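You operate a simulated robot arm through the tools that you are given. There is no shell and no other tool. Be economical: measure what you need, move in short steps, check, and stop when the job is done.

You are at the controls of a simulated two-armed robot. One attempt, no reset.

## Task
Put the drip cup in the black crate. Put one of the white filters from the low shelf of the cabinet on the orange copy. Press the zone key two times. Take the cam plate on the top of the guarded feeder and put it away on the top of the service bench. Turn the seal knob to 170. Take the grey pad and put it on the shelf under the belt conveyor. Fetch the teal bundle and set it in the yellow tray. Put the red pot on top of the white reel on the open end of the infeed rollers. Pick up the stop bar with one hand, pass it to the other hand and put it on the front of the strapper's table. Shut the pot lid. Turn the yellow gap knob to THICK. Press the start button three times. Take the yellow wiping block on the top of the steel bench and put it away on the exit end of the crate table. Put the blue strap coil on the shelf of the steel bench. Lift the yellow box lid open. The order is free. Set down upright: teal bundle, stop bar, yellow wiping block.

Only the result counts: the job must be done as asked and must still hold three seconds after the hand-in. Knocking over, shifting, dropping, spilling or breaking anything else fails it. Lids that push on must go on centred and level and be pressed home; caps that screw on are set level and turned clockwise until they are tight.

## Robot
Two 7-joint arms with two-finger grippers on one trunk, on a base that drives. Base frame: it is fixed to the floor where the robot stands at the start and does not move with it; the origin is under the middle of the robot, x ahead of it, y to its left, z up. Lengths are in cm, angles in degrees, forces in N, time in s.
The left shoulder is at the start at [6, 17.9, 108], the right one opposite. Places, roughly: black crate (30x20x13 cm) [140, 300, 80]; blue strap coil (6x7x3 cm) [-510, -900, 90]; cam plate (15x6x5 cm) [150, 130, 110]; drip cup (6x6x4 cm) [50, 10, 90]; exit end of the crate table [40, -460, 70]; front of the strapper's table [-270, 450, 80]; grey pad (5x3x3 cm) [-120, 390, 80]; orange copy [-175, 50, 100]; pot lid [50, -110, 90]; red pot (9x8x5 cm) [-90, 220, 80]; seal knob [-390, 470, 70]; shelf of the steel bench [-470, -900, 30]; shelf under the belt conveyor [-100, 280, 40]; start button [180, 560, 150]; stop bar [-50, 100, 50]; teal bundle [-75, 275, 50]; top of the service bench [70, -80, 80]; white filter (4x10x10 cm) [50, 50, 50]; white reel (17x17x6 cm) [-110, 220, 80]; yellow box lid [-410, -880, 100]; yellow gap knob [240, 120, 90]; yellow tray (30x40x4 cm) [210, 560, 90]; yellow wiping block (6x5x7 cm) [-500, -900, 90]; zone key [80, 90, 120]. Payload 1.96 kg a hand.
The tool frame of a hand sits at the grasp point between the pads (the TCP): z along the fingers, y along the line on which they close. The tips reach 2 cm beyond it. Largest opening 7.2 cm; the body of the gripper starts 3.8 cm behind the TCP.
Orientation is that of the tool frame in the base frame, as [roll, pitch, yaw] about the fixed x, y, z axes, in that order (R = Rz(yaw) Ry(pitch) Rx(roll)). With the fingers straight down and closing along the base's y, the tool's x points along the base's -x, its y along +y and its z along -z.

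## Interface
- The arms move only by the tool drive_tool. It takes "left_plan", "right_plan" or both (then of equal length, played together; a hand with none holds still); each is a list of rows, each a list of 6 numbers: the shift along the tool's x, y, z in units of 50 mm (1.0 is 50 mm), then the turn, a rotation vector about the tool's x, y, z in units of 8 degrees (1.0 is 8 degrees). In form: [[x, y, z, rx, ry, rz], ...]. A call has 1 to 8 rows; each row shifts and turns the commanded pose from where the row before left it, along the tool's axes as they then stand. "left_grip" and "right_grip" are, for a hand that has rows, the gripper command, from -1 (shut) to 1 (fully open), values between in proportion, set as the call begins (left out, the last holds). A call with a number of a shift or a turn outside -1 to 1 is refused whole. Each row takes 0.2 s and may step no farther than 5 cm and 8.6 degrees from the row before; otherwise, or with a gripper value out of range, the whole call is refused. Where a pose cannot be reached the arm comes as near as it can. A force on the tool above 40 N (or 10 N above the force at the start of the call, whichever is more), or a blocked arm, ends the call early, and 0.2 s more pass. The fingers move at their own pace (about 15.3 cm/s each) and stop on an object; they squeeze with about 38 N. The grip force told is the motor's: it shows also when the fingers shut on nothing. Time passes only in rows, and 0.2 s behind the last, so rows that do not move let the fingers close. It gives the time, the measured TCP pose, the force on the tool (base axes), the opening and the grip force at its end, in the units of the frame above (readings bear some noise), with the torque about the TCP (base axes, N m) and any sound that the robot's microphone picked up.
- Cameras (640 x 400 px; columns grow to the right, rows downward): "scene" is now at [0.88, -0.27, 161.68]; the picture's right is [-0.04, -1.00, 0.00], its down [-0.86, 0.04, -0.52] and it looks along [0.52, -0.02, -0.86] (base axes); focal length 292 px, centre (320, 200). "left" rides on the left gripper at [7.1, -1.9, -8.2] in its tool frame; the picture's right is [0.26, 0.97, 0.00], its down [-0.67, 0.18, -0.72] and it looks along [-0.69, 0.19, 0.70] (tool axes); focal length 280 px, centre (320, 200). "right" rides on the right gripper at [7.1, 1.9, -8.2] in its tool frame; the picture's right is [-0.26, 0.97, 0.00], its down [-0.67, -0.18, -0.72] and it looks along [-0.69, -0.19, 0.70] (tool axes); focal length 280 px, centre (320, 200). There is no depth. A picture from a camera that has moved, and an enlarged one, comes with that camera's place and axes in the base frame and with its lens.
- capture(camera): a new picture of that camera. It takes no simulated time.
- lift_body(by): slides the trunk up (or, below 0, down) by that many cm; the arms and the scene camera ride with it, the base frame stays. It gives what a move gives, with no picture.
- base_move(legs): drives the robot by 1 to 6 legs, each [ahead, left, turn to the left] in cm, cm and degrees, along the robot's own axes; the way and the turn of a leg run together, so that a leg with both is an arc; at most 150 cm and 180 degrees a leg. The arms and the cameras ride along, it lands a little off, and it stops where it bumps. It gives what a move gives.
- pan_tilt(pan, tilt): turns the head with the scene camera to pan (to the left, within 86 degrees either way) and tilt (down, from -29 to 69), counted from straight ahead of the robot. It gives what a move gives.
- close_up(camera, box): a new picture of the part [left, top, right, bottom] of that camera's present view, enlarged. It takes no simulated time.
- hand_in(): hands the job in; it is judged then, once.

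Go step by step. Nothing tells you exact positions but the pictures and the camera data: compare them with the known pose of the tool, close in by small moves and look again before you grip or let go. The budget is 577 turns and 370 pictures, counting those below and the enlarged ones. Unless the task says otherwise, let go and move clear before handing in, and close with one line.

The tools are called after "Request:" as a command line: name --argument value ..., lists and objects as JSON in quotes. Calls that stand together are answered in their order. drive_tool: Moves the arms, as the interface text tells. Its arguments: {"type":"object","properties":{"left_plan":{"type":"array","items":{"type":"array","items":{"type":"number"}}},"left_grip":{"type":"number"},"right_plan":{"type":"array","items":{"type":"array","items":{"type":"number"}}},"right_grip":{"type":"number"}},"required":[]} The other tools are called the same way: lift_body (by) slides the trunk up or down; base_move (legs) drives the base; pan_tilt (pan, tilt) turns the head that bears the scene camera; capture (camera) takes a picture; close_up (camera, box) takes an enlarged picture of a part of a camera's view; hand_in () hands the job in.

At the start:

```text
clock: 0.0
left_tool_pos: [40.78, 36.74, 107.75]
left_tcp_rot: [-180.0, 0.0, -180.0]
left_contact_force: [-0.2, 0.3, -0.1]
left_wrist_torque: [-0.02, -0.01, -0.01]
left_gripper_width: 7.22
left_finger_force: 0.0
right_tool_pos: [33.63, -4.11, 110.57]
right_tcp_rot: [180.0, 0.0, 180.0]
right_contact_force: [-0.2, 0.2, -0.9]
right_wrist_torque: [0.02, 0.01, 0.01]
right_gripper_width: 7.2
right_finger_force: 0.0
trunk travel left (down, up): [-72.5, 26.5]
robot x, y, heading: [0.54, 0.03, -0.0]
head pan, tilt: [-2.5, 58.9]
```

scene: 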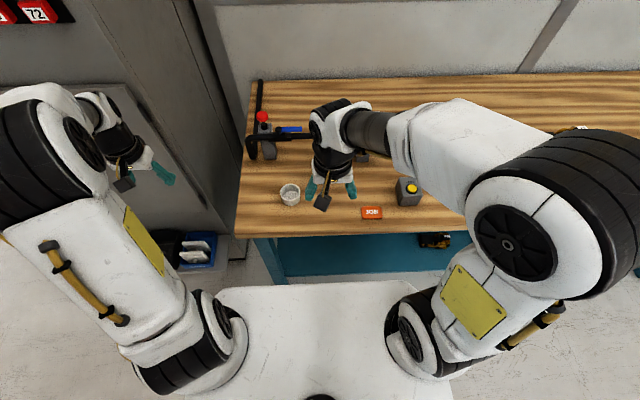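
right: 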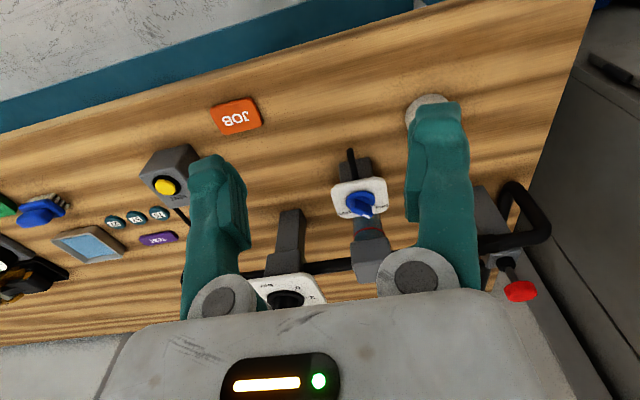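
left: 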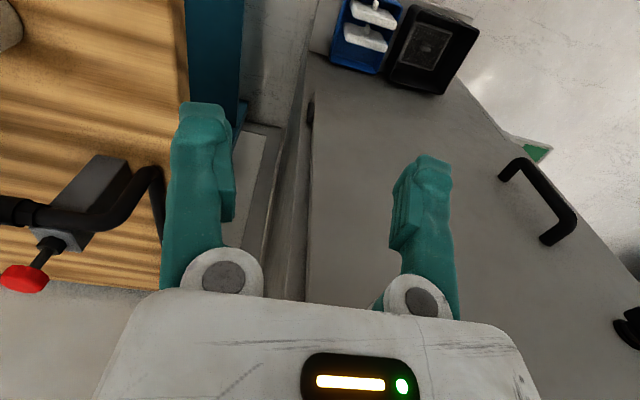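

I see the service bench ahead with the drip cup near the right hand and a cabinet to the left. I'll look around with the head first.

Request:
pan_tilt --pan 50 --tilt 35

Request:
capture --camera "scene"

Request:
pan_tilt --pan 86 --tilt 25

Request:
capture --camera "scene"

Request:
pan_tilt --pan -50 --tilt 35

Request:
capture --camera "scene"

Request:
pan_tilt --pan 0 --tilt 20

Request:
capture --camera "scene"

```text
clock: 1.2
left_tool_pos: [40.76, 36.65, 107.62]
left_tcp_rot: [180.0, 0.0, -180.0]
left_contact_force: [-0.6, -0.4, 0.4]
left_wrist_torque: [-0.02, 0.02, 0.0]
left_gripper_width: 7.21
left_finger_force: 0.0
right_tool_pos: [33.77, -4.02, 110.56]
right_tcp_rot: [-180.0, 0.0, -180.0]
right_contact_force: [0.2, -0.2, -0.1]
right_wrist_torque: [0.0, -0.01, 0.02]
right_gripper_width: 7.21
right_finger_force: 0.1
trunk travel left (down, up): [-72.5, 26.5]
robot x, y, heading: [0.14, -0.04, -0.0]
head pan, tilt: [50.0, 35.0]
```

```text
366 pictures are left
camera scene: at [-0.24, 6.77, 164.97], right [0.77, -0.64, 0.0], down [-0.37, -0.44, -0.82], along [0.53, 0.63, -0.57], focal length 292 px, centre (320, 200)
```

scene: 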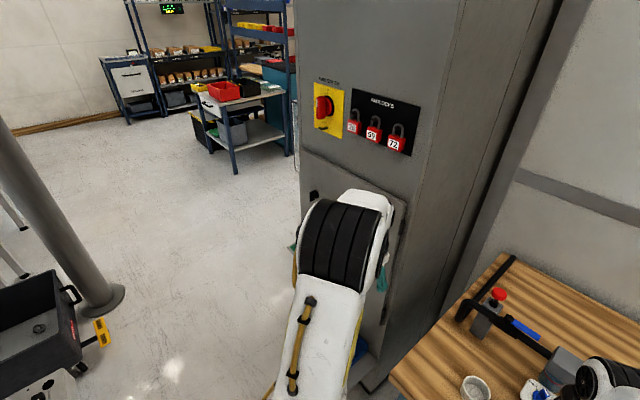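

```text
clock: 2.2
left_tool_pos: [40.72, 36.81, 107.83]
left_tcp_rot: [179.9, 0.1, 179.9]
left_contact_force: [0.7, 1.1, -0.1]
left_wrist_torque: [0.0, -0.01, 0.03]
left_gripper_width: 7.19
left_finger_force: 0.0
right_tool_pos: [33.67, -3.86, 110.59]
right_tcp_rot: [180.0, 0.0, -180.0]
right_contact_force: [-0.3, -0.3, -0.1]
right_wrist_torque: [0.0, -0.03, -0.02]
right_gripper_width: 7.22
right_finger_force: 0.0
trunk travel left (down, up): [-72.5, 26.5]
robot x, y, heading: [-0.08, -0.24, 0.1]
head pan, tilt: [85.9, 25.0]
```

```text
365 pictures are left
camera scene: at [-5.24, 9.22, 166.55], right [1.0, -0.07, 0.0], down [-0.03, -0.42, -0.91], along [0.06, 0.9, -0.42], focal length 292 px, centre (320, 200)
```

scene: 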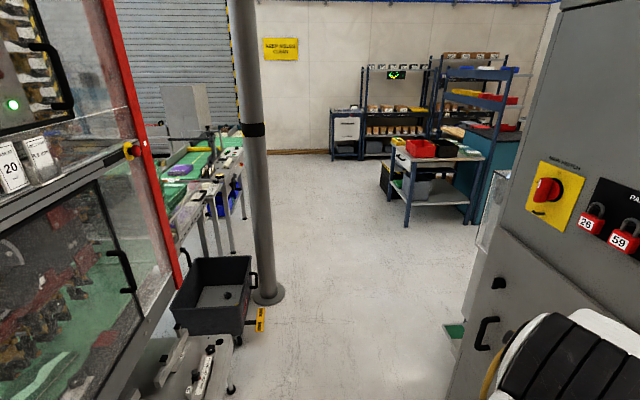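

```text
clock: 4.4
left_tool_pos: [40.86, 36.67, 107.81]
left_tcp_rot: [-179.9, 0.0, -180.0]
left_contact_force: [-0.4, 0.4, 0.5]
left_wrist_torque: [0.03, 0.01, 0.0]
left_gripper_width: 7.18
left_finger_force: 0.2
right_tool_pos: [33.67, -4.05, 110.65]
right_tcp_rot: [-180.0, 0.0, -179.9]
right_contact_force: [0.5, 0.7, 0.4]
right_wrist_torque: [0.01, 0.02, -0.03]
right_gripper_width: 7.2
right_finger_force: 0.1
trunk travel left (down, up): [-72.5, 26.5]
robot x, y, heading: [0.13, 0.01, -0.2]
head pan, tilt: [-50.0, 35.0]
```

```text
364 pictures are left
camera scene: at [-0.24, -6.71, 164.98], right [-0.77, -0.64, 0.0], down [-0.37, 0.44, -0.82], along [0.53, -0.63, -0.57], focal length 292 px, centre (320, 200)
```

scene: 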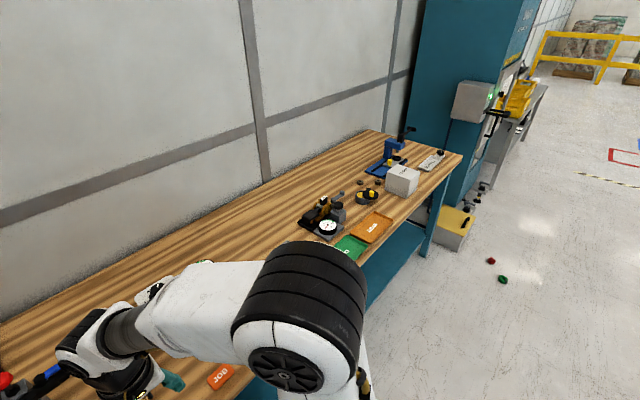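

```text
clock: 5.6
left_tool_pos: [40.71, 36.79, 107.71]
left_tcp_rot: [-180.0, -0.1, 180.0]
left_contact_force: [-0.2, -0.6, -0.1]
left_wrist_torque: [-0.01, 0.01, 0.02]
left_gripper_width: 7.19
left_finger_force: 0.1
right_tool_pos: [33.73, -3.89, 110.51]
right_tcp_rot: [179.9, 0.0, -180.0]
right_contact_force: [-1.0, 0.0, -0.2]
right_wrist_torque: [0.0, 0.02, 0.0]
right_gripper_width: 7.21
right_finger_force: 0.1
trunk travel left (down, up): [-72.5, 26.5]
robot x, y, heading: [0.12, -0.07, -0.2]
head pan, tilt: [0.0, 20.0]
```

```text
363 pictures are left
camera scene: at [3.41, 0.02, 167.36], right [0.0, -1.0, 0.0], down [-0.34, 0.0, -0.94], along [0.94, 0.0, -0.34], focal length 292 px, centre (320, 200)
```

scene: 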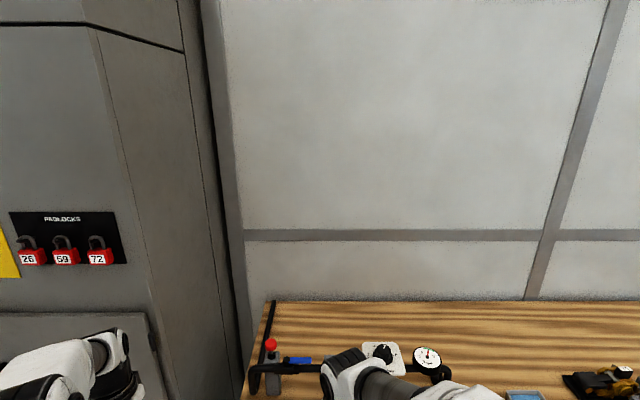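

The cup is just left of the right hand. I'll take a closer look at it and at the bench around it.

Request:
pan_tilt --pan -10 --tilt 55

Request:
close_up --camera "scene" --box '[180, 80, 420, 230]'

Request:
close_up --camera "right" --box '[320, 60, 640, 260]'

```text
clock: 6.6
left_tool_pos: [40.57, 36.74, 107.73]
left_tcp_rot: [-180.0, 0.0, 180.0]
left_contact_force: [0.4, 0.7, -0.1]
left_wrist_torque: [0.01, 0.02, -0.02]
left_gripper_width: 7.2
left_finger_force: 0.1
right_tool_pos: [33.73, -4.01, 110.68]
right_tcp_rot: [180.0, 0.0, -179.9]
right_contact_force: [-0.1, 0.3, 0.2]
right_wrist_torque: [0.03, -0.02, 0.01]
right_gripper_width: 7.19
right_finger_force: 0.1
trunk travel left (down, up): [-72.5, 26.5]
robot x, y, heading: [-0.05, -0.14, 0.1]
head pan, tilt: [-10.0, 55.0]
```

```text
2.67 times, centred on (300, 155) of scene
camera zoom: at [1.2, -1.22, 162.16], right [-0.17, -0.98, 0.0], down [-0.81, 0.14, -0.57], along [0.57, -0.1, -0.82], focal length 778 px, centre (373, 320)
```

zoom: 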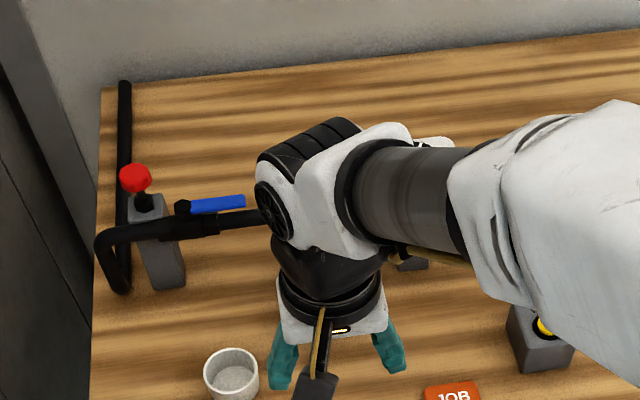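

```text
2.00 times, centred on (480, 160) of right
camera zoom: at [26.72, -2.07, 118.68], right [0.26, 0.97, 0.0], down [0.67, -0.18, 0.72], along [0.69, -0.19, -0.7], focal length 561 px, centre (0, 280)
```

zoom: 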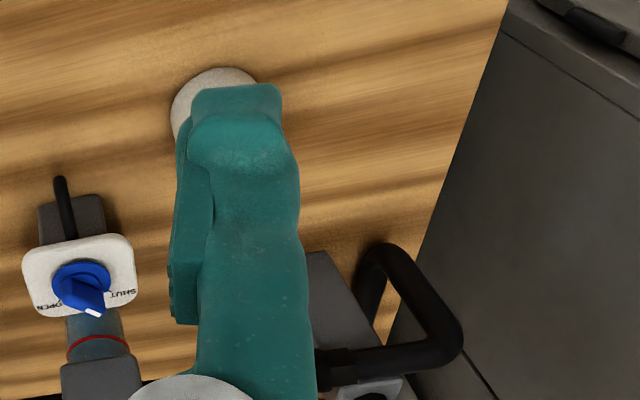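

The cup is around [48, 6, 86]. I'll move the right hand over it and look again.

Request:
drive_tool --right_plan '[[-0.4, 0.7, 0.3, 0, 0, 0], [-0.4, 0.7, 0.3, 0, 0, 0], [-0.4, 0.7, 0.4, 0, 0, 0], [0, 0, 0, 0, 0, 0]]' --right_grip 1

Request:
capture --camera "right"

Request:
capture --camera "scene"

```text
clock: 7.6
left_tool_pos: [40.57, 36.73, 107.74]
left_tcp_rot: [180.0, 0.0, 180.0]
left_contact_force: [0.0, -0.2, -0.7]
left_wrist_torque: [0.02, -0.04, 0.02]
left_gripper_width: 7.2
left_finger_force: 0.1
right_tool_pos: [39.71, 6.45, 105.39]
right_tcp_rot: [-180.0, 0.1, 180.0]
right_contact_force: [-0.2, 0.2, -0.2]
right_wrist_torque: [0.03, -0.02, 0.0]
right_gripper_width: 7.21
right_finger_force: 0.1
trunk travel left (down, up): [-72.5, 26.5]
robot x, y, heading: [0.07, 0.28, 0.1]
head pan, tilt: [-10.0, 55.0]
```

```text
360 pictures are left
camera right: at [32.77, 8.46, 113.53], right [0.26, 0.97, 0.0], down [0.67, -0.18, 0.72], along [0.69, -0.19, -0.7], focal length 280 px, centre (320, 200)
```

right: 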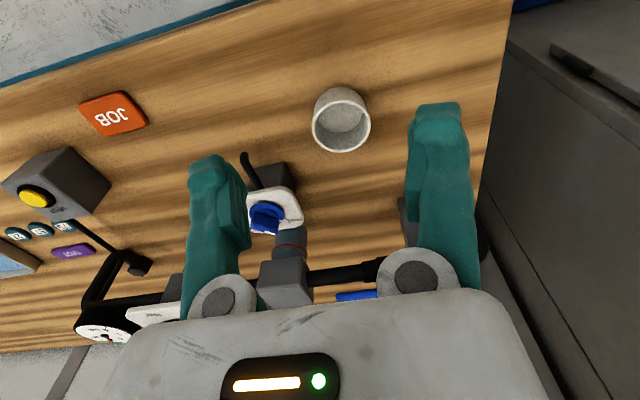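

```text
359 pictures are left
camera scene: at [1.12, -1.3, 162.15], right [-0.17, -0.98, 0.0], down [-0.81, 0.14, -0.57], along [0.57, -0.1, -0.82], focal length 292 px, centre (320, 200)
```

scene: 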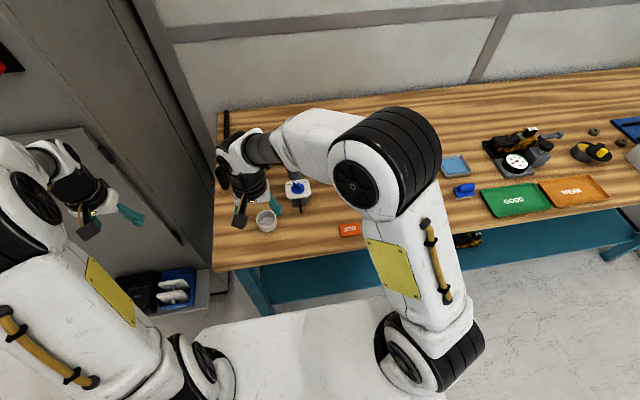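

The cup's rim is near [48.3, 6.5, 87.4]. I'll come above it and check.

Request:
drive_tool --right_plan '[[-0.8, 0, 0.6, 0, 0, 0], [-0.9, 0, 0.7, 0, 0, 0], [0, 0, 0.6, 0, 0, 0], [0, 0, 0.6, 0, 0, 0], [0, 0, 0, 0, 0, 0]]'

Request:
capture --camera "right"

```text
refused: row 2 steps farther than a row can; nothing moved
```

```text
358 pictures are left
camera right: at [32.77, 8.46, 113.53], right [0.26, 0.97, 0.0], down [0.67, -0.18, 0.72], along [0.69, -0.19, -0.7], focal length 280 px, centre (320, 200)
```

right: 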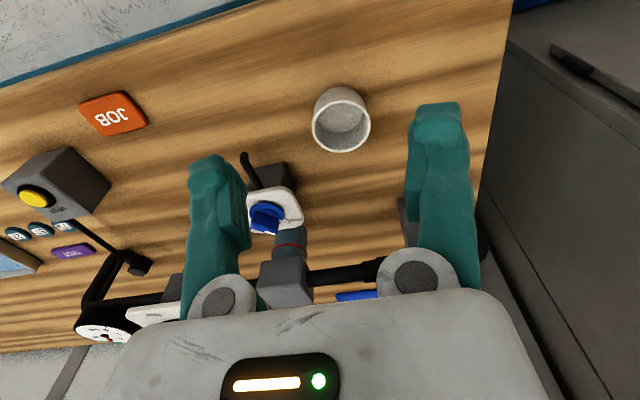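

Step norm must stay under 5 cm; the cup is still at [48.3, 6.5, 87.4]. Repeating with shorter rows.

Request:
drive_tool --right_plan '[[-0.7, 0, 0.6, 0, 0, 0], [-0.7, 0, 0.6, 0, 0, 0], [-0.3, 0, 0.7, 0, 0, 0], [0, 0, 0.6, 0, 0, 0], [0, 0, 0, 0, 0, 0]]'

Request:
capture --camera "right"

```text
clock: 8.8
left_tool_pos: [40.73, 36.74, 107.77]
left_tcp_rot: [180.0, -0.1, -180.0]
left_contact_force: [-0.2, -0.5, -0.2]
left_wrist_torque: [0.01, -0.02, -0.01]
left_gripper_width: 7.16
left_finger_force: 0.0
right_tool_pos: [48.39, 6.58, 93.14]
right_tcp_rot: [180.0, 0.2, -180.0]
right_contact_force: [-0.1, -0.4, -0.9]
right_wrist_torque: [0.03, 0.02, 0.01]
right_gripper_width: 7.2
right_finger_force: 0.1
trunk travel left (down, up): [-72.5, 26.5]
robot x, y, heading: [0.18, 0.21, -0.1]
head pan, tilt: [-10.0, 55.0]
```

```text
357 pictures are left
camera right: at [41.33, 8.56, 101.24], right [0.26, 0.97, 0.0], down [0.67, -0.18, 0.72], along [0.69, -0.19, -0.7], focal length 280 px, centre (320, 200)
```

right: 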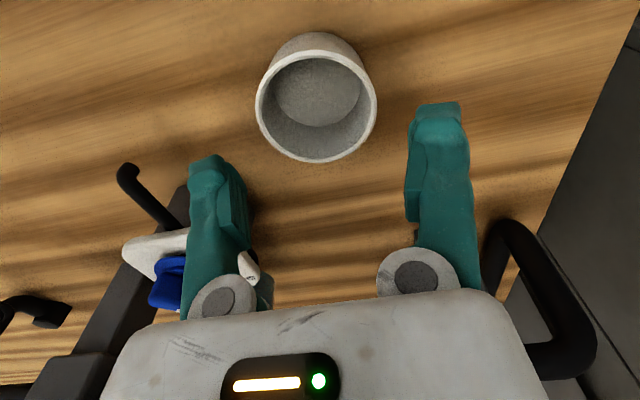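

The rim is at about [47.6, 6.6, 87.6]. I'll correct slightly, go down and grip.

Request:
drive_tool --right_plan '[[0.14, 0, 0.4, 0, 0, 0], [0, 0, 0.5, 0, 0, 0], [0, 0, 0.4, 0, 0, 0], [0, 0, 0, 0, 0, 0]]'

Request:
capture --camera "right"

```text
clock: 9.8
left_tool_pos: [40.47, 36.59, 107.9]
left_tcp_rot: [-180.0, 0.1, 180.0]
left_contact_force: [0.9, 0.5, 0.0]
left_wrist_torque: [0.01, -0.02, 0.01]
left_gripper_width: 7.18
left_finger_force: 0.2
right_tool_pos: [47.63, 6.63, 87.01]
right_tcp_rot: [179.8, 0.5, -179.9]
right_contact_force: [7.7, -1.5, 37.5]
right_wrist_torque: [0.02, -0.12, 0.0]
right_gripper_width: 7.21
right_finger_force: 0.3
trunk travel left (down, up): [-72.5, 26.5]
robot x, y, heading: [-0.19, 0.12, -0.0]
head pan, tilt: [-10.0, 55.0]
```

```text
356 pictures are left
camera right: at [40.58, 8.61, 94.94], right [0.26, 0.96, 0.0], down [0.67, -0.19, 0.72], along [0.7, -0.19, -0.69], focal length 280 px, centre (320, 200)
```

right: 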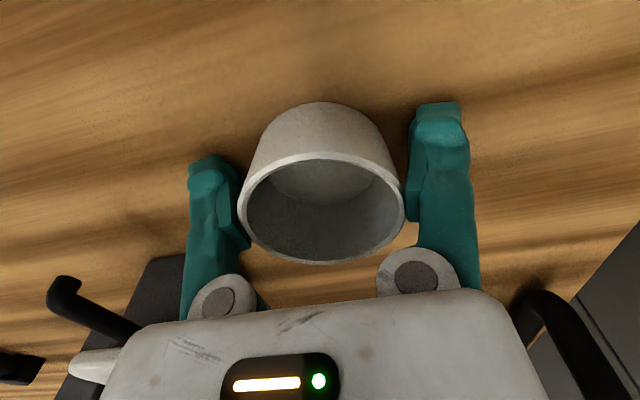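

The fingertips touch the bench (z about 85), with the cup between the fingers. I'll back off slightly and close.

Request:
drive_tool --right_plan '[[0, 0, -0.12, 0, 0, 0], [0, 0, 0, 0, 0, 0]]'

Request:
drive_tool --right_plan '[[0, 0, 0, 0, 0, 0], [0, 0, 0, 0, 0, 0], [0, 0, 0, 0, 0, 0]]' --right_grip -1

Request:
drive_tool --right_plan '[[0, 0, -0.6, 0, 0, 0], [0, 0, -0.6, 0, 0, 0], [0, 0, 0, 0, 0, 0]]'

Request:
capture --camera "right"

```text
clock: 10.4
left_tool_pos: [40.74, 36.63, 107.74]
left_tcp_rot: [-180.0, 0.0, -179.9]
left_contact_force: [0.1, -0.2, 0.8]
left_wrist_torque: [0.0, -0.07, 0.0]
left_gripper_width: 7.2
left_finger_force: 0.1
right_tool_pos: [47.36, 6.33, 86.87]
right_tcp_rot: [-179.8, -0.2, -179.8]
right_contact_force: [-0.4, -0.9, 1.2]
right_wrist_torque: [0.02, -0.01, 0.01]
right_gripper_width: 7.22
right_finger_force: 0.3
trunk travel left (down, up): [-72.5, 26.5]
robot x, y, heading: [-0.07, -0.01, -0.2]
head pan, tilt: [-10.0, 55.0]
```

```text
clock: 11.2
left_tool_pos: [40.73, 36.76, 107.79]
left_tcp_rot: [180.0, 0.0, 180.0]
left_contact_force: [0.1, -0.4, 0.1]
left_wrist_torque: [0.01, -0.03, -0.04]
left_gripper_width: 7.21
left_finger_force: 0.1
right_tool_pos: [47.55, 6.56, 87.09]
right_tcp_rot: [-180.0, 0.0, -180.0]
right_contact_force: [-0.7, -0.6, 0.8]
right_wrist_torque: [0.02, 0.0, 0.01]
right_gripper_width: 7.01
right_finger_force: 37.9
trunk travel left (down, up): [-72.5, 26.5]
robot x, y, heading: [0.05, 0.17, -0.0]
head pan, tilt: [-10.0, 55.0]
```

```text
clock: 12.0
left_tool_pos: [40.78, 36.8, 107.74]
left_tcp_rot: [180.0, 0.0, -179.9]
left_contact_force: [-0.8, 0.7, -0.6]
left_wrist_torque: [0.03, -0.01, -0.03]
left_gripper_width: 7.17
left_finger_force: 0.0
right_tool_pos: [47.61, 6.55, 93.22]
right_tcp_rot: [-180.0, 0.1, 180.0]
right_contact_force: [0.0, -0.7, 0.6]
right_wrist_torque: [0.03, 0.05, 0.02]
right_gripper_width: 7.03
right_finger_force: 38.3
trunk travel left (down, up): [-72.5, 26.5]
robot x, y, heading: [-0.02, 0.04, 0.1]
head pan, tilt: [-10.0, 55.0]
```

```text
355 pictures are left
camera right: at [40.55, 8.46, 101.31], right [0.26, 0.97, 0.0], down [0.67, -0.18, 0.72], along [0.69, -0.19, -0.7], focal length 280 px, centre (320, 200)
```

right: 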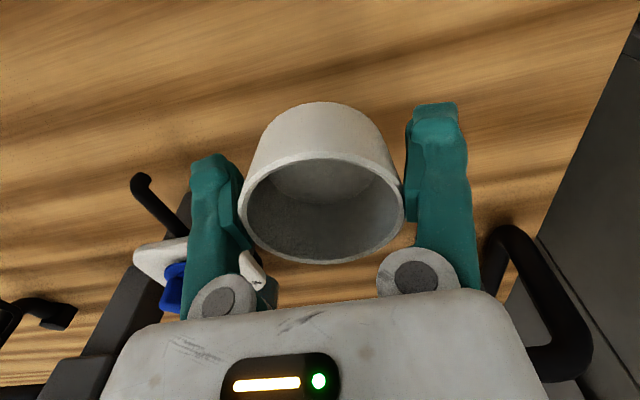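

The cup is held. I'll raise and retract it, then look at the cabinet shelf with the filters.

Request:
drive_tool --right_plan '[[0, 0, -0.8, 0, 0, 0], [0, 0, -0.8, 0, 0, 0], [0.5, -0.5, -0.6, 0, 0, 0], [0.6, -0.7, 0, 0, 0, 0], [0.6, -0.7, 0, 0, 0, 0]]'

Request:
pan_tilt --pan 40 --tilt 60

Request:
capture --camera "scene"

Request:
capture --camera "left"

```text
clock: 13.2
left_tool_pos: [40.69, 36.62, 107.84]
left_tcp_rot: [-180.0, 0.2, 180.0]
left_contact_force: [-0.3, 0.6, 0.0]
left_wrist_torque: [0.0, 0.0, -0.01]
left_gripper_width: 7.21
left_finger_force: 0.1
right_tool_pos: [39.12, -2.9, 104.24]
right_tcp_rot: [180.0, -0.1, -179.9]
right_contact_force: [-0.7, 0.1, -0.4]
right_wrist_torque: [0.01, -0.01, 0.0]
right_gripper_width: 6.99
right_finger_force: 38.0
trunk travel left (down, up): [-72.5, 26.5]
robot x, y, heading: [0.3, 0.22, -0.1]
head pan, tilt: [-10.0, 55.0]
```

```text
clock: 14.4
left_tool_pos: [40.77, 36.7, 107.77]
left_tcp_rot: [-180.0, -0.1, -180.0]
left_contact_force: [-0.7, -0.2, 0.3]
left_wrist_torque: [-0.02, 0.0, -0.01]
left_gripper_width: 7.22
left_finger_force: 0.0
right_tool_pos: [39.23, -2.8, 104.2]
right_tcp_rot: [180.0, 0.0, -180.0]
right_contact_force: [-0.2, 0.1, 0.5]
right_wrist_torque: [0.04, 0.02, 0.03]
right_gripper_width: 6.96
right_finger_force: 38.2
trunk travel left (down, up): [-72.5, 26.5]
robot x, y, heading: [-0.16, -0.31, 0.1]
head pan, tilt: [40.0, 60.0]
```

```text
354 pictures are left
camera scene: at [-0.79, 4.31, 161.55], right [0.64, -0.77, 0.0], down [-0.66, -0.56, -0.5], along [0.38, 0.32, -0.87], focal length 292 px, centre (320, 200)
```

scene: 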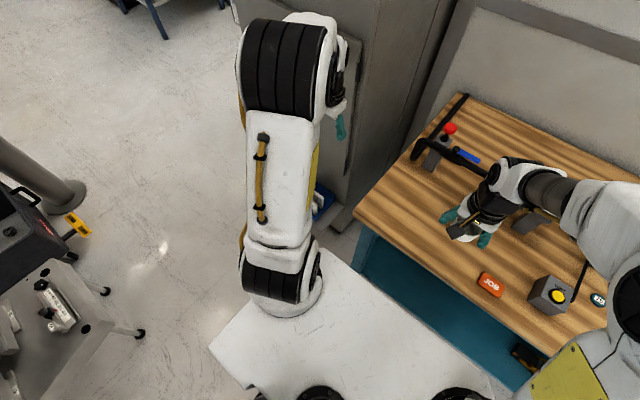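

```text
353 pictures are left
camera left: at [33.59, 34.85, 115.82], right [-0.26, 0.97, 0.0], down [0.67, 0.18, 0.72], along [0.69, 0.19, -0.7], focal length 280 px, centre (320, 200)
```

left: 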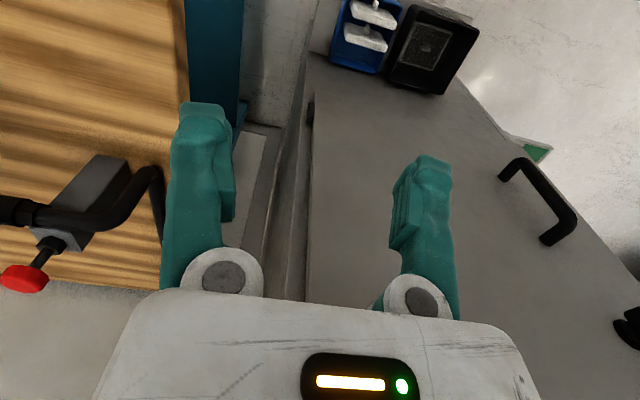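

Filters sit in a blue bin on a low shelf at about [47, 47, 50]. I'll back up and turn to map the rest of the room.

Request:
base_move --legs '[[-25, 0, 0], [0, 0, 90]]'

Request:
pan_tilt --pan 0 --tilt 25

Request:
capture --camera "scene"

Request:
pan_tilt --pan 60 --tilt 25

Request:
capture --camera "scene"

Request:
pan_tilt --pan 86 --tilt 25

Request:
capture --camera "scene"

Request:
pan_tilt --pan -50 --tilt 40

Request:
capture --camera "scene"

```text
clock: 20.1
left_tool_pos: [-61.76, 40.09, 107.83]
left_tcp_rot: [179.8, -0.1, -88.6]
left_contact_force: [34.3, 20.4, 5.5]
left_wrist_torque: [0.24, -0.16, -1.02]
left_gripper_width: 5.04
left_finger_force: 0.1
right_tool_pos: [-22.26, 39.61, 104.07]
right_tcp_rot: [179.6, -0.2, -88.4]
right_contact_force: [0.1, -0.7, -0.7]
right_wrist_torque: [-0.01, -0.01, -0.02]
right_gripper_width: 6.85
right_finger_force: 38.2
trunk travel left (down, up): [-72.5, 26.5]
robot x, y, heading: [-24.78, -0.01, 91.8]
head pan, tilt: [40.0, 60.0]
```

```text
clock: 21.1
left_tool_pos: [-61.77, 40.03, 107.83]
left_tcp_rot: [179.9, 0.0, -88.7]
left_contact_force: [31.2, 11.0, -0.9]
left_wrist_torque: [0.1, -0.44, -0.65]
left_gripper_width: 5.08
left_finger_force: 0.2
right_tool_pos: [-22.39, 39.46, 104.17]
right_tcp_rot: [179.7, -0.1, -88.4]
right_contact_force: [0.4, -0.7, -0.5]
right_wrist_torque: [0.02, 0.0, 0.0]
right_gripper_width: 6.85
right_finger_force: 37.8
trunk travel left (down, up): [-72.5, 26.5]
robot x, y, heading: [-24.8, -0.15, 91.6]
head pan, tilt: [0.0, 25.0]
```

```text
352 pictures are left
camera scene: at [-23.86, 3.57, 166.54], right [1.0, 0.03, -0.01], down [0.01, -0.42, -0.91], along [-0.03, 0.9, -0.42], focal length 292 px, centre (320, 200)
```

scene: 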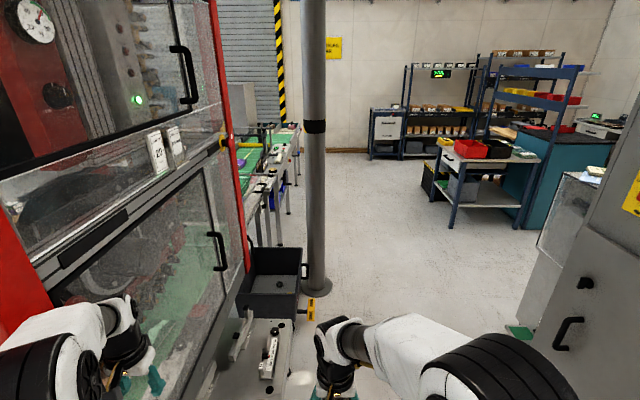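

```text
clock: 22.4
left_tool_pos: [-61.79, 40.09, 107.87]
left_tcp_rot: [180.0, 0.0, -88.7]
left_contact_force: [31.9, 10.4, -0.3]
left_wrist_torque: [0.1, -0.39, -0.61]
left_gripper_width: 5.04
left_finger_force: 0.2
right_tool_pos: [-22.43, 39.46, 104.18]
right_tcp_rot: [179.6, -0.1, -88.3]
right_contact_force: [-0.6, 0.2, -0.3]
right_wrist_torque: [0.04, 0.05, 0.04]
right_gripper_width: 6.87
right_finger_force: 37.9
trunk travel left (down, up): [-72.5, 26.5]
robot x, y, heading: [-24.81, 0.1, 91.8]
head pan, tilt: [60.0, 25.0]
```

```text
351 pictures are left
camera scene: at [-31.67, -1.28, 166.6], right [0.48, 0.88, 0.0], down [0.37, -0.2, -0.91], along [-0.8, 0.43, -0.42], focal length 292 px, centre (320, 200)
```

scene: 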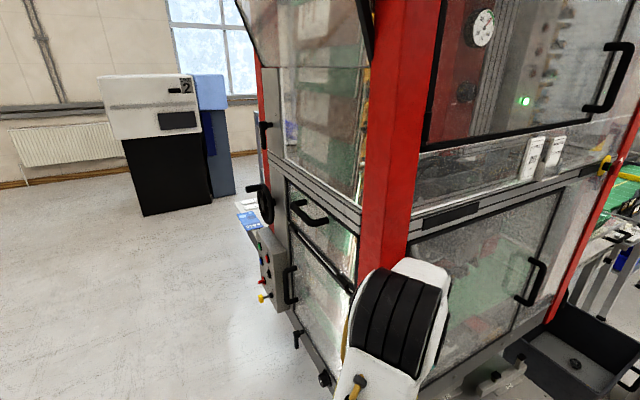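

```text
clock: 23.4
left_tool_pos: [-61.77, 39.93, 107.88]
left_tcp_rot: [179.9, 0.0, -88.5]
left_contact_force: [32.0, 9.3, -1.1]
left_wrist_torque: [0.1, -0.42, -0.57]
left_gripper_width: 5.06
left_finger_force: 0.1
right_tool_pos: [-22.38, 39.36, 104.25]
right_tcp_rot: [179.7, -0.1, -88.4]
right_contact_force: [-0.2, 0.5, -0.6]
right_wrist_torque: [0.04, -0.01, 0.01]
right_gripper_width: 6.81
right_finger_force: 38.1
trunk travel left (down, up): [-72.5, 26.5]
robot x, y, heading: [-24.56, 0.27, 91.5]
head pan, tilt: [85.9, 25.0]
```

```text
350 pictures are left
camera scene: at [-32.77, -5.29, 166.61], right [0.04, 1.0, 0.0], down [0.42, -0.02, -0.91], along [-0.91, 0.04, -0.42], focal length 292 px, centre (320, 200)
```

scene: 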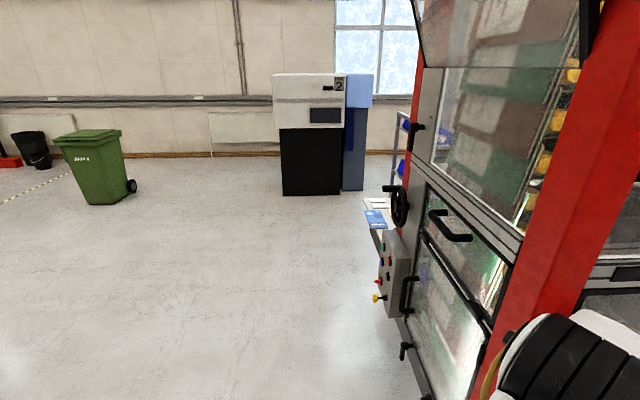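

```text
clock: 25.5
left_tool_pos: [-61.82, 40.08, 107.91]
left_tcp_rot: [179.9, 0.0, -88.6]
left_contact_force: [32.6, 5.4, -2.9]
left_wrist_torque: [0.05, -0.48, -0.4]
left_gripper_width: 5.0
left_finger_force: 0.0
right_tool_pos: [-22.41, 39.45, 104.26]
right_tcp_rot: [179.8, -0.1, -88.4]
right_contact_force: [0.4, -0.8, -0.3]
right_wrist_torque: [0.02, 0.02, 0.06]
right_gripper_width: 6.78
right_finger_force: 38.0
trunk travel left (down, up): [-72.5, 26.5]
robot x, y, heading: [-24.8, 0.28, 91.7]
head pan, tilt: [-50.0, 40.0]
```

```text
349 pictures are left
camera scene: at [-17.23, -0.11, 164.19], right [0.66, -0.75, 0.0], down [-0.48, -0.43, -0.76], along [0.57, 0.51, -0.65], focal length 292 px, centre (320, 200)
```

scene: 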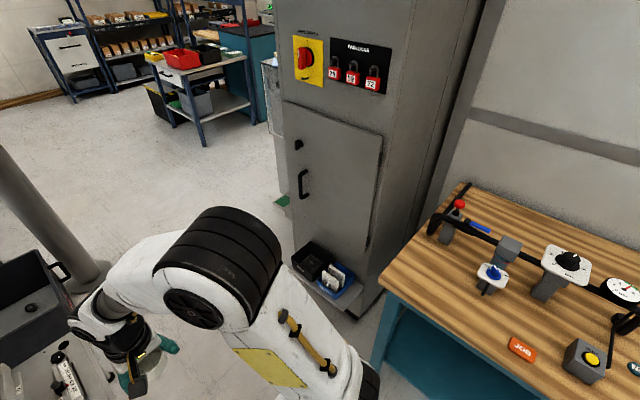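

The left hand is pressing lightly against the red machine; I'll move away to the right now and check the cup.

Request:
base_move --legs '[[0, -15, 0]]'

Request:
capture --camera "right"

Request:
capture --camera "left"

```text
clock: 26.9
left_tool_pos: [-47.42, 40.23, 107.65]
left_tcp_rot: [-180.0, 0.1, -88.6]
left_contact_force: [-0.5, 0.5, -0.2]
left_wrist_torque: [0.01, 0.02, -0.02]
left_gripper_width: 7.21
left_finger_force: 0.1
right_tool_pos: [-7.92, 39.65, 104.25]
right_tcp_rot: [180.0, 0.0, -88.4]
right_contact_force: [0.1, 0.2, 0.3]
right_wrist_torque: [0.03, -0.03, 0.0]
right_gripper_width: 6.73
right_finger_force: 38.0
trunk travel left (down, up): [-72.5, 26.5]
robot x, y, heading: [-9.77, 0.67, 91.4]
head pan, tilt: [-50.0, 40.0]
```

```text
348 pictures are left
camera right: at [-9.62, 32.57, 112.33], right [-0.97, 0.24, 0.0], down [0.16, 0.68, 0.72], along [0.17, 0.7, -0.7], focal length 280 px, centre (320, 200)
```

right: 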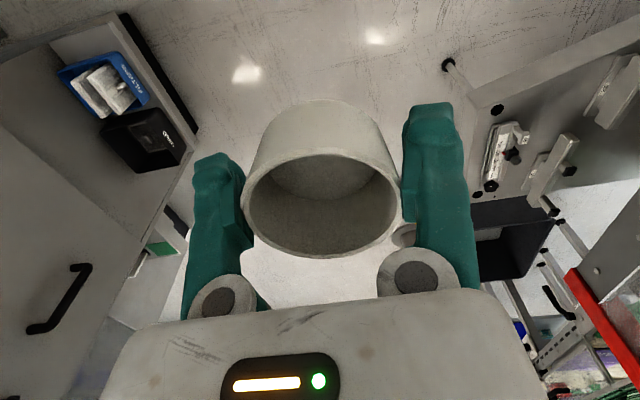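

```text
347 pictures are left
camera left: at [-45.42, 33.31, 115.81], right [-0.96, -0.28, 0.0], down [-0.2, 0.67, 0.72], along [-0.2, 0.69, -0.7], focal length 280 px, centre (320, 200)
```

left: 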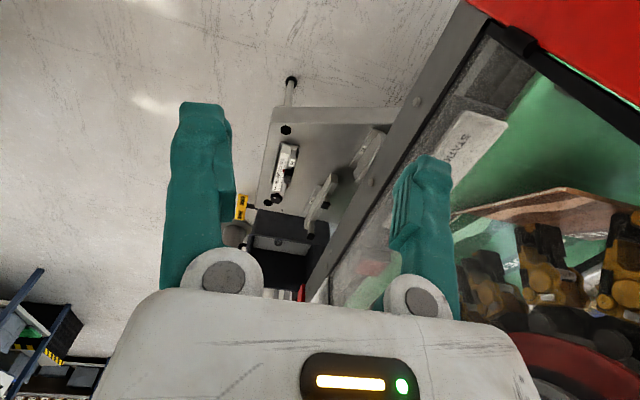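

The gripper's opening is slowly shrinking on the cup. I'll set a position target just under its width to see if the squeeze eases.

Request:
drive_tool --right_plan '[[0, 0, 0, 0, 0, 0]]' --right_grip 0.82

```text
clock: 27.3
left_tool_pos: [-47.53, 40.37, 107.6]
left_tcp_rot: [-179.8, 0.1, -88.5]
left_contact_force: [-0.9, -0.2, 0.6]
left_wrist_torque: [0.03, -0.01, 0.01]
left_gripper_width: 7.19
left_finger_force: 0.0
right_tool_pos: [-8.13, 39.79, 104.23]
right_tcp_rot: [-179.9, 0.0, -88.4]
right_contact_force: [-0.8, 0.7, -1.0]
right_wrist_torque: [-0.02, -0.02, -0.03]
right_gripper_width: 6.76
right_finger_force: 37.8
trunk travel left (down, up): [-72.5, 26.5]
robot x, y, heading: [-9.79, 0.87, 91.4]
head pan, tilt: [-50.0, 40.0]
```

I'll tuck the left hand in, hold the grip target, and drive up the aisle toward the black crate table.

Request:
drive_tool --left_plan '[[0, -0.9, 0, 0, 0, 0], [0, -0.9, 0, 0, 0, 0], [0, -0.9, 0, 0, 0, 0]]' --right_plan '[[0, 0, 0, 0, 0, 0], [0, 0, 0, 0, 0, 0], [0, 0, 0, 0, 0, 0]]' --right_grip 0.86

Request:
base_move --legs '[[0, -10, -1.4], [110, 0, 0], [110, 0, 0]]'

Request:
pan_tilt --pan -55 --tilt 35

Request:
capture --camera "scene"

```text
clock: 28.1
left_tool_pos: [-33.88, 40.61, 107.82]
left_tcp_rot: [-180.0, 0.1, -88.6]
left_contact_force: [-0.1, -0.3, 0.3]
left_wrist_torque: [0.01, 0.03, -0.03]
left_gripper_width: 7.21
left_finger_force: 0.0
right_tool_pos: [-7.81, 39.51, 104.23]
right_tcp_rot: [-180.0, -0.1, -88.2]
right_contact_force: [-0.1, -0.1, 0.0]
right_wrist_torque: [0.01, 0.02, 0.0]
right_gripper_width: 6.69
right_finger_force: 0.1
trunk travel left (down, up): [-72.5, 26.5]
robot x, y, heading: [-9.58, 0.37, 91.7]
head pan, tilt: [-50.0, 40.0]
```

```text
clock: 30.5
left_tool_pos: [-22.88, 52.53, 107.7]
left_tcp_rot: [-180.0, -0.2, -90.1]
left_contact_force: [-0.3, -0.1, -0.3]
left_wrist_torque: [0.0, 0.01, -0.01]
left_gripper_width: 7.18
left_finger_force: 0.0
right_tool_pos: [3.1, 50.94, 104.18]
right_tcp_rot: [179.9, -0.2, -89.8]
right_contact_force: [1.0, 0.8, 0.5]
right_wrist_torque: [-0.05, 0.02, 0.02]
right_gripper_width: 6.7
right_finger_force: 0.0
trunk travel left (down, up): [-72.5, 26.5]
robot x, y, heading: [-0.03, 11.83, 90.3]
head pan, tilt: [-50.0, 40.0]
stopped in leg 2: the robot was blocked; the commanded pose is now the measured one
```

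```text
clock: 31.2
left_tool_pos: [-22.89, 52.57, 107.73]
left_tcp_rot: [-179.8, 0.0, -90.1]
left_contact_force: [0.7, 0.7, -0.6]
left_wrist_torque: [-0.04, 0.03, -0.01]
left_gripper_width: 7.19
left_finger_force: 0.2
right_tool_pos: [2.96, 50.85, 104.12]
right_tcp_rot: [179.9, -0.1, -89.9]
right_contact_force: [0.4, 0.6, 0.0]
right_wrist_torque: [0.0, -0.03, -0.01]
right_gripper_width: 6.69
right_finger_force: 0.1
trunk travel left (down, up): [-72.5, 26.5]
robot x, y, heading: [-0.05, 11.86, 89.9]
head pan, tilt: [-55.0, 35.0]
```

```text
346 pictures are left
camera scene: at [7.49, 10.82, 164.97], right [0.57, -0.82, 0.0], down [-0.47, -0.33, -0.82], along [0.67, 0.47, -0.57], focal length 292 px, centre (320, 200)
```

scene: 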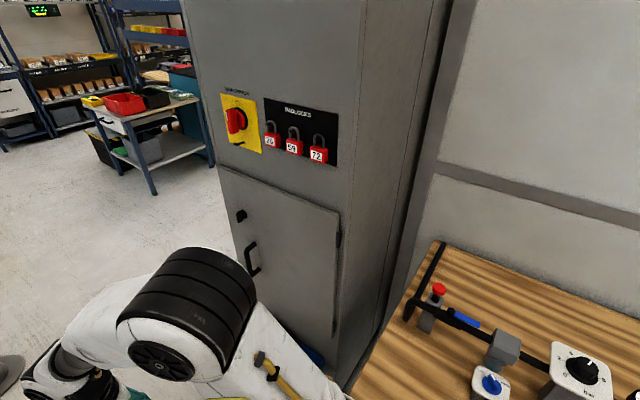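

The base was blocked and the grip force reads zero; check the cup at once.

Request:
capture --camera "right"

Request:
pan_tilt --pan 0 --tilt 65

Request:
capture --camera "scene"

```text
345 pictures are left
camera right: at [1.19, 43.73, 112.3], right [-0.97, 0.26, 0.0], down [0.18, 0.68, 0.71], along [0.19, 0.69, -0.7], focal length 280 px, centre (320, 200)
```

right: 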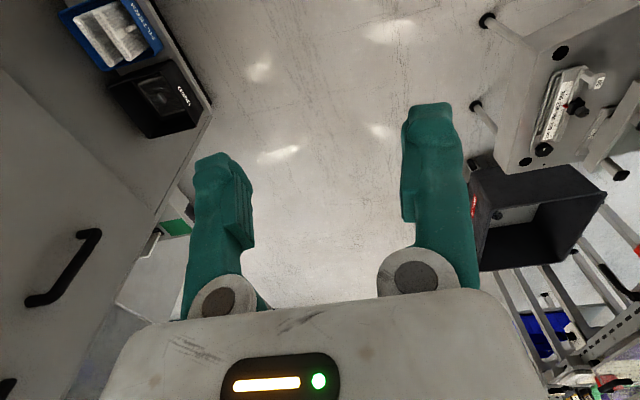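

```text
clock: 32.4
left_tool_pos: [-22.91, 52.18, 107.88]
left_tcp_rot: [-179.8, 0.0, -90.1]
left_contact_force: [-0.3, 0.2, -0.5]
left_wrist_torque: [0.01, -0.06, 0.02]
left_gripper_width: 7.2
left_finger_force: 0.1
right_tool_pos: [3.01, 50.75, 104.31]
right_tcp_rot: [-179.9, 0.0, -89.9]
right_contact_force: [0.8, 0.4, -0.1]
right_wrist_torque: [-0.04, -0.02, 0.03]
right_gripper_width: 6.72
right_finger_force: 0.1
trunk travel left (down, up): [-72.5, 26.5]
robot x, y, heading: [-0.1, 11.61, 90.2]
head pan, tilt: [0.0, 65.0]
```

```text
344 pictures are left
camera scene: at [0.3, 11.63, 160.99], right [1.0, 0.0, 0.0], down [0.0, -0.91, -0.42], along [0.0, 0.42, -0.91], focal length 292 px, centre (320, 200)
```

scene: 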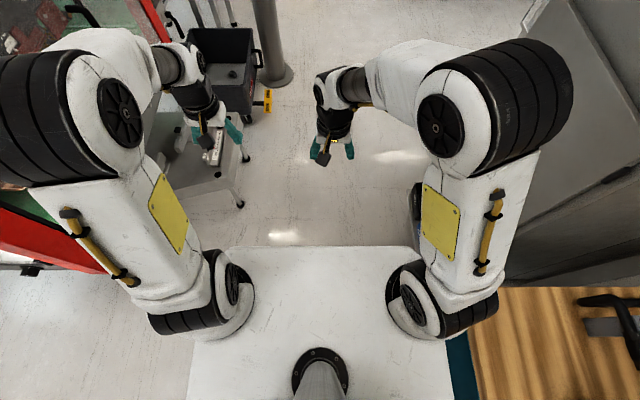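

The cup slipped out and fell, likely just in front of the base. I'll back off and find it.

Request:
base_move --legs '[[-20, 0, 0]]'

Request:
capture --camera "scene"

Request:
capture --camera "right"

```text
clock: 34.0
left_tool_pos: [-22.79, 32.19, 107.86]
left_tcp_rot: [-180.0, 0.1, -90.2]
left_contact_force: [-0.7, -0.3, 0.7]
left_wrist_torque: [0.02, 0.0, 0.03]
left_gripper_width: 7.2
left_finger_force: 0.1
right_tool_pos: [3.13, 30.52, 104.19]
right_tcp_rot: [180.0, 0.1, -90.0]
right_contact_force: [0.0, 0.4, 0.6]
right_wrist_torque: [0.02, 0.02, 0.0]
right_gripper_width: 6.72
right_finger_force: 0.1
trunk travel left (down, up): [-72.5, 26.5]
robot x, y, heading: [-0.03, -8.54, 89.9]
head pan, tilt: [0.0, 65.0]
```

```text
343 pictures are left
camera scene: at [0.29, -8.55, 160.99], right [1.0, 0.0, 0.0], down [0.0, -0.91, -0.42], along [0.0, 0.42, -0.91], focal length 292 px, centre (320, 200)
```

scene: 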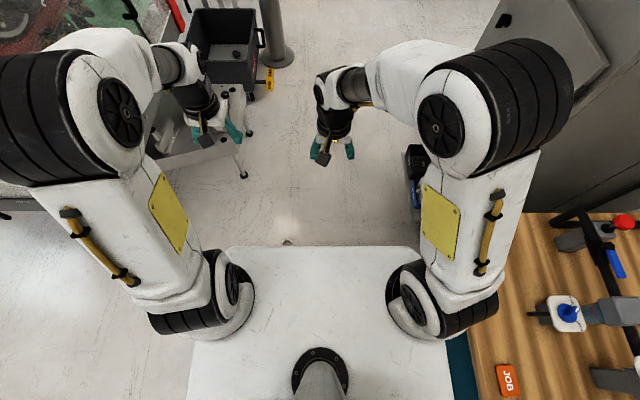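

```text
342 pictures are left
camera right: at [1.25, 23.42, 112.34], right [-0.97, 0.26, 0.0], down [0.18, 0.67, 0.72], along [0.19, 0.69, -0.7], focal length 280 px, centre (320, 200)
```

right: 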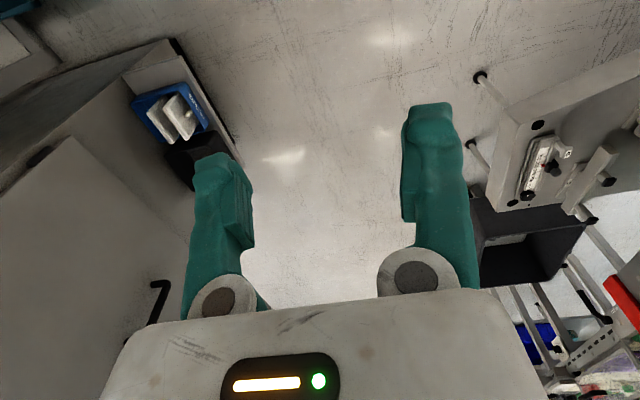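

Something small pokes out at the platform's front edge. I'll back up more and look there.

Request:
base_move --legs '[[-20, 0, 0]]'

Request:
close_up --camera "scene" --box '[220, 160, 420, 285]'

```text
clock: 35.6
left_tool_pos: [-22.75, 12.43, 107.71]
left_tcp_rot: [-179.9, 0.1, -90.3]
left_contact_force: [0.4, -1.3, 0.5]
left_wrist_torque: [-0.03, 0.01, -0.01]
left_gripper_width: 7.19
left_finger_force: 0.1
right_tool_pos: [3.26, 10.65, 104.29]
right_tcp_rot: [180.0, 0.0, -90.0]
right_contact_force: [1.0, -0.1, -1.1]
right_wrist_torque: [0.0, 0.03, 0.0]
right_gripper_width: 6.72
right_finger_force: 0.1
trunk travel left (down, up): [-72.5, 26.5]
robot x, y, heading: [0.47, -28.25, 89.8]
head pan, tilt: [0.0, 65.0]
```

```text
3.20 times, centred on (320, 222) of scene
camera zoom: at [0.26, -28.32, 160.99], right [1.0, 0.0, 0.0], down [0.0, -0.91, -0.42], along [0.0, 0.42, -0.91], focal length 934 px, centre (320, 128)
```

zoom: 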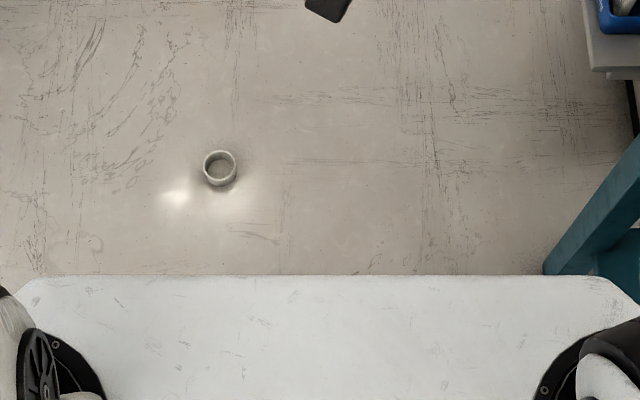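

The cup stands upright on the floor near [-18, 36]. I'll position for the left hand, extend both hands past the platform, and lower the trunk.

Request:
base_move --legs '[[5, 6, 0]]'

Request:
drive_tool --left_plan '[[-0.9, 0, 0, 0, 0, 0], [-0.9, 0, 0, 0, 0, 0], [-0.9, 0, 0, 0, 0, 0]]' --right_plan '[[-0.9, 0, -0.4, 0, 0, 0], [-0.9, 0, -0.4, 0, 0, 0], [-0.9, 0, -0.4, 0, 0, 0]]' --right_grip 1

Request:
lift_body --by -40

Request:
capture --camera "left"

Request:
capture --camera "scene"

```text
clock: 36.7
left_tool_pos: [-28.93, 17.37, 107.71]
left_tcp_rot: [-180.0, 0.1, -90.3]
left_contact_force: [-0.1, -0.4, -0.1]
left_wrist_torque: [-0.03, -0.02, 0.02]
left_gripper_width: 7.17
left_finger_force: 0.0
right_tool_pos: [-2.91, 15.76, 104.21]
right_tcp_rot: [-179.9, -0.1, -90.1]
right_contact_force: [-0.7, -0.1, -0.5]
right_wrist_torque: [0.01, -0.01, 0.0]
right_gripper_width: 6.71
right_finger_force: 0.1
trunk travel left (down, up): [-72.5, 26.5]
robot x, y, heading: [-6.01, -23.82, 89.7]
head pan, tilt: [0.0, 65.0]
```

```text
clock: 37.5
left_tool_pos: [-28.66, 24.11, 107.99]
left_tcp_rot: [-180.0, 0.8, -90.1]
left_contact_force: [0.0, -0.2, -0.6]
left_wrist_torque: [-0.02, 0.02, -0.01]
left_gripper_width: 7.21
left_finger_force: 0.0
left hand out of reach, approached as far as the arm can: row 2, 3
right_tool_pos: [-2.94, 21.17, 106.79]
right_tcp_rot: [-180.0, 0.0, -90.1]
right_contact_force: [0.1, 0.5, 0.2]
right_wrist_torque: [-0.01, 0.0, 0.03]
right_gripper_width: 7.2
right_finger_force: 0.1
right hand out of reach, approached as far as the arm can: row 2, 3
trunk travel left (down, up): [-72.5, 26.5]
robot x, y, heading: [-5.63, -23.43, 90.0]
head pan, tilt: [0.0, 65.0]
```

```text
clock: 41.3
left_tool_pos: [-28.78, 24.14, 67.88]
left_tcp_rot: [180.0, 0.8, -90.3]
left_contact_force: [-0.6, -1.5, 0.3]
left_wrist_torque: [0.0, -0.01, 0.04]
left_gripper_width: 7.2
left_finger_force: 0.1
right_tool_pos: [-2.9, 21.23, 66.93]
right_tcp_rot: [180.0, 0.0, -90.1]
right_contact_force: [-0.1, -1.6, 0.1]
right_wrist_torque: [-0.01, 0.0, 0.03]
right_gripper_width: 7.2
right_finger_force: 0.0
trunk travel left (down, up): [-32.5, 66.5]
robot x, y, heading: [-5.55, -23.49, 89.9]
head pan, tilt: [0.0, 65.0]
```

```text
340 pictures are left
camera left: at [-26.96, 16.95, 75.88], right [-0.97, -0.26, 0.0], down [-0.18, 0.67, 0.72], along [-0.18, 0.7, -0.69], focal length 280 px, centre (320, 200)
```

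left: 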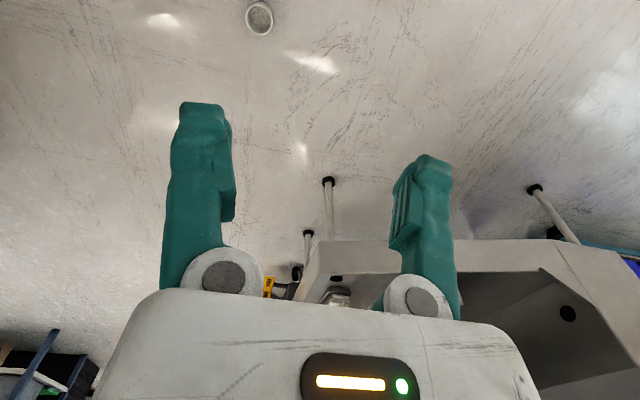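

```text
339 pictures are left
camera scene: at [-5.75, -23.32, 121.0], right [1.0, 0.0, 0.0], down [0.0, -0.91, -0.42], along [0.0, 0.42, -0.91], focal length 292 px, centre (320, 200)
```

scene: 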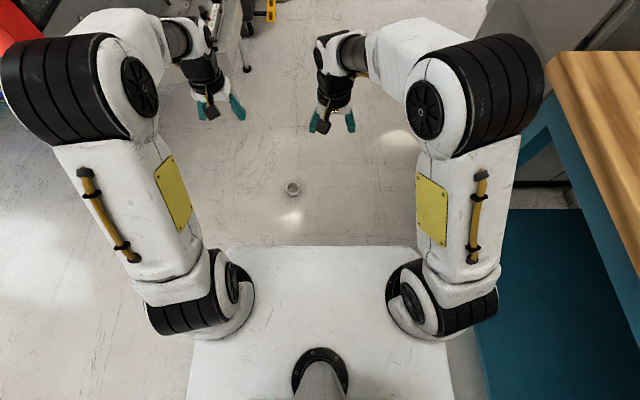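

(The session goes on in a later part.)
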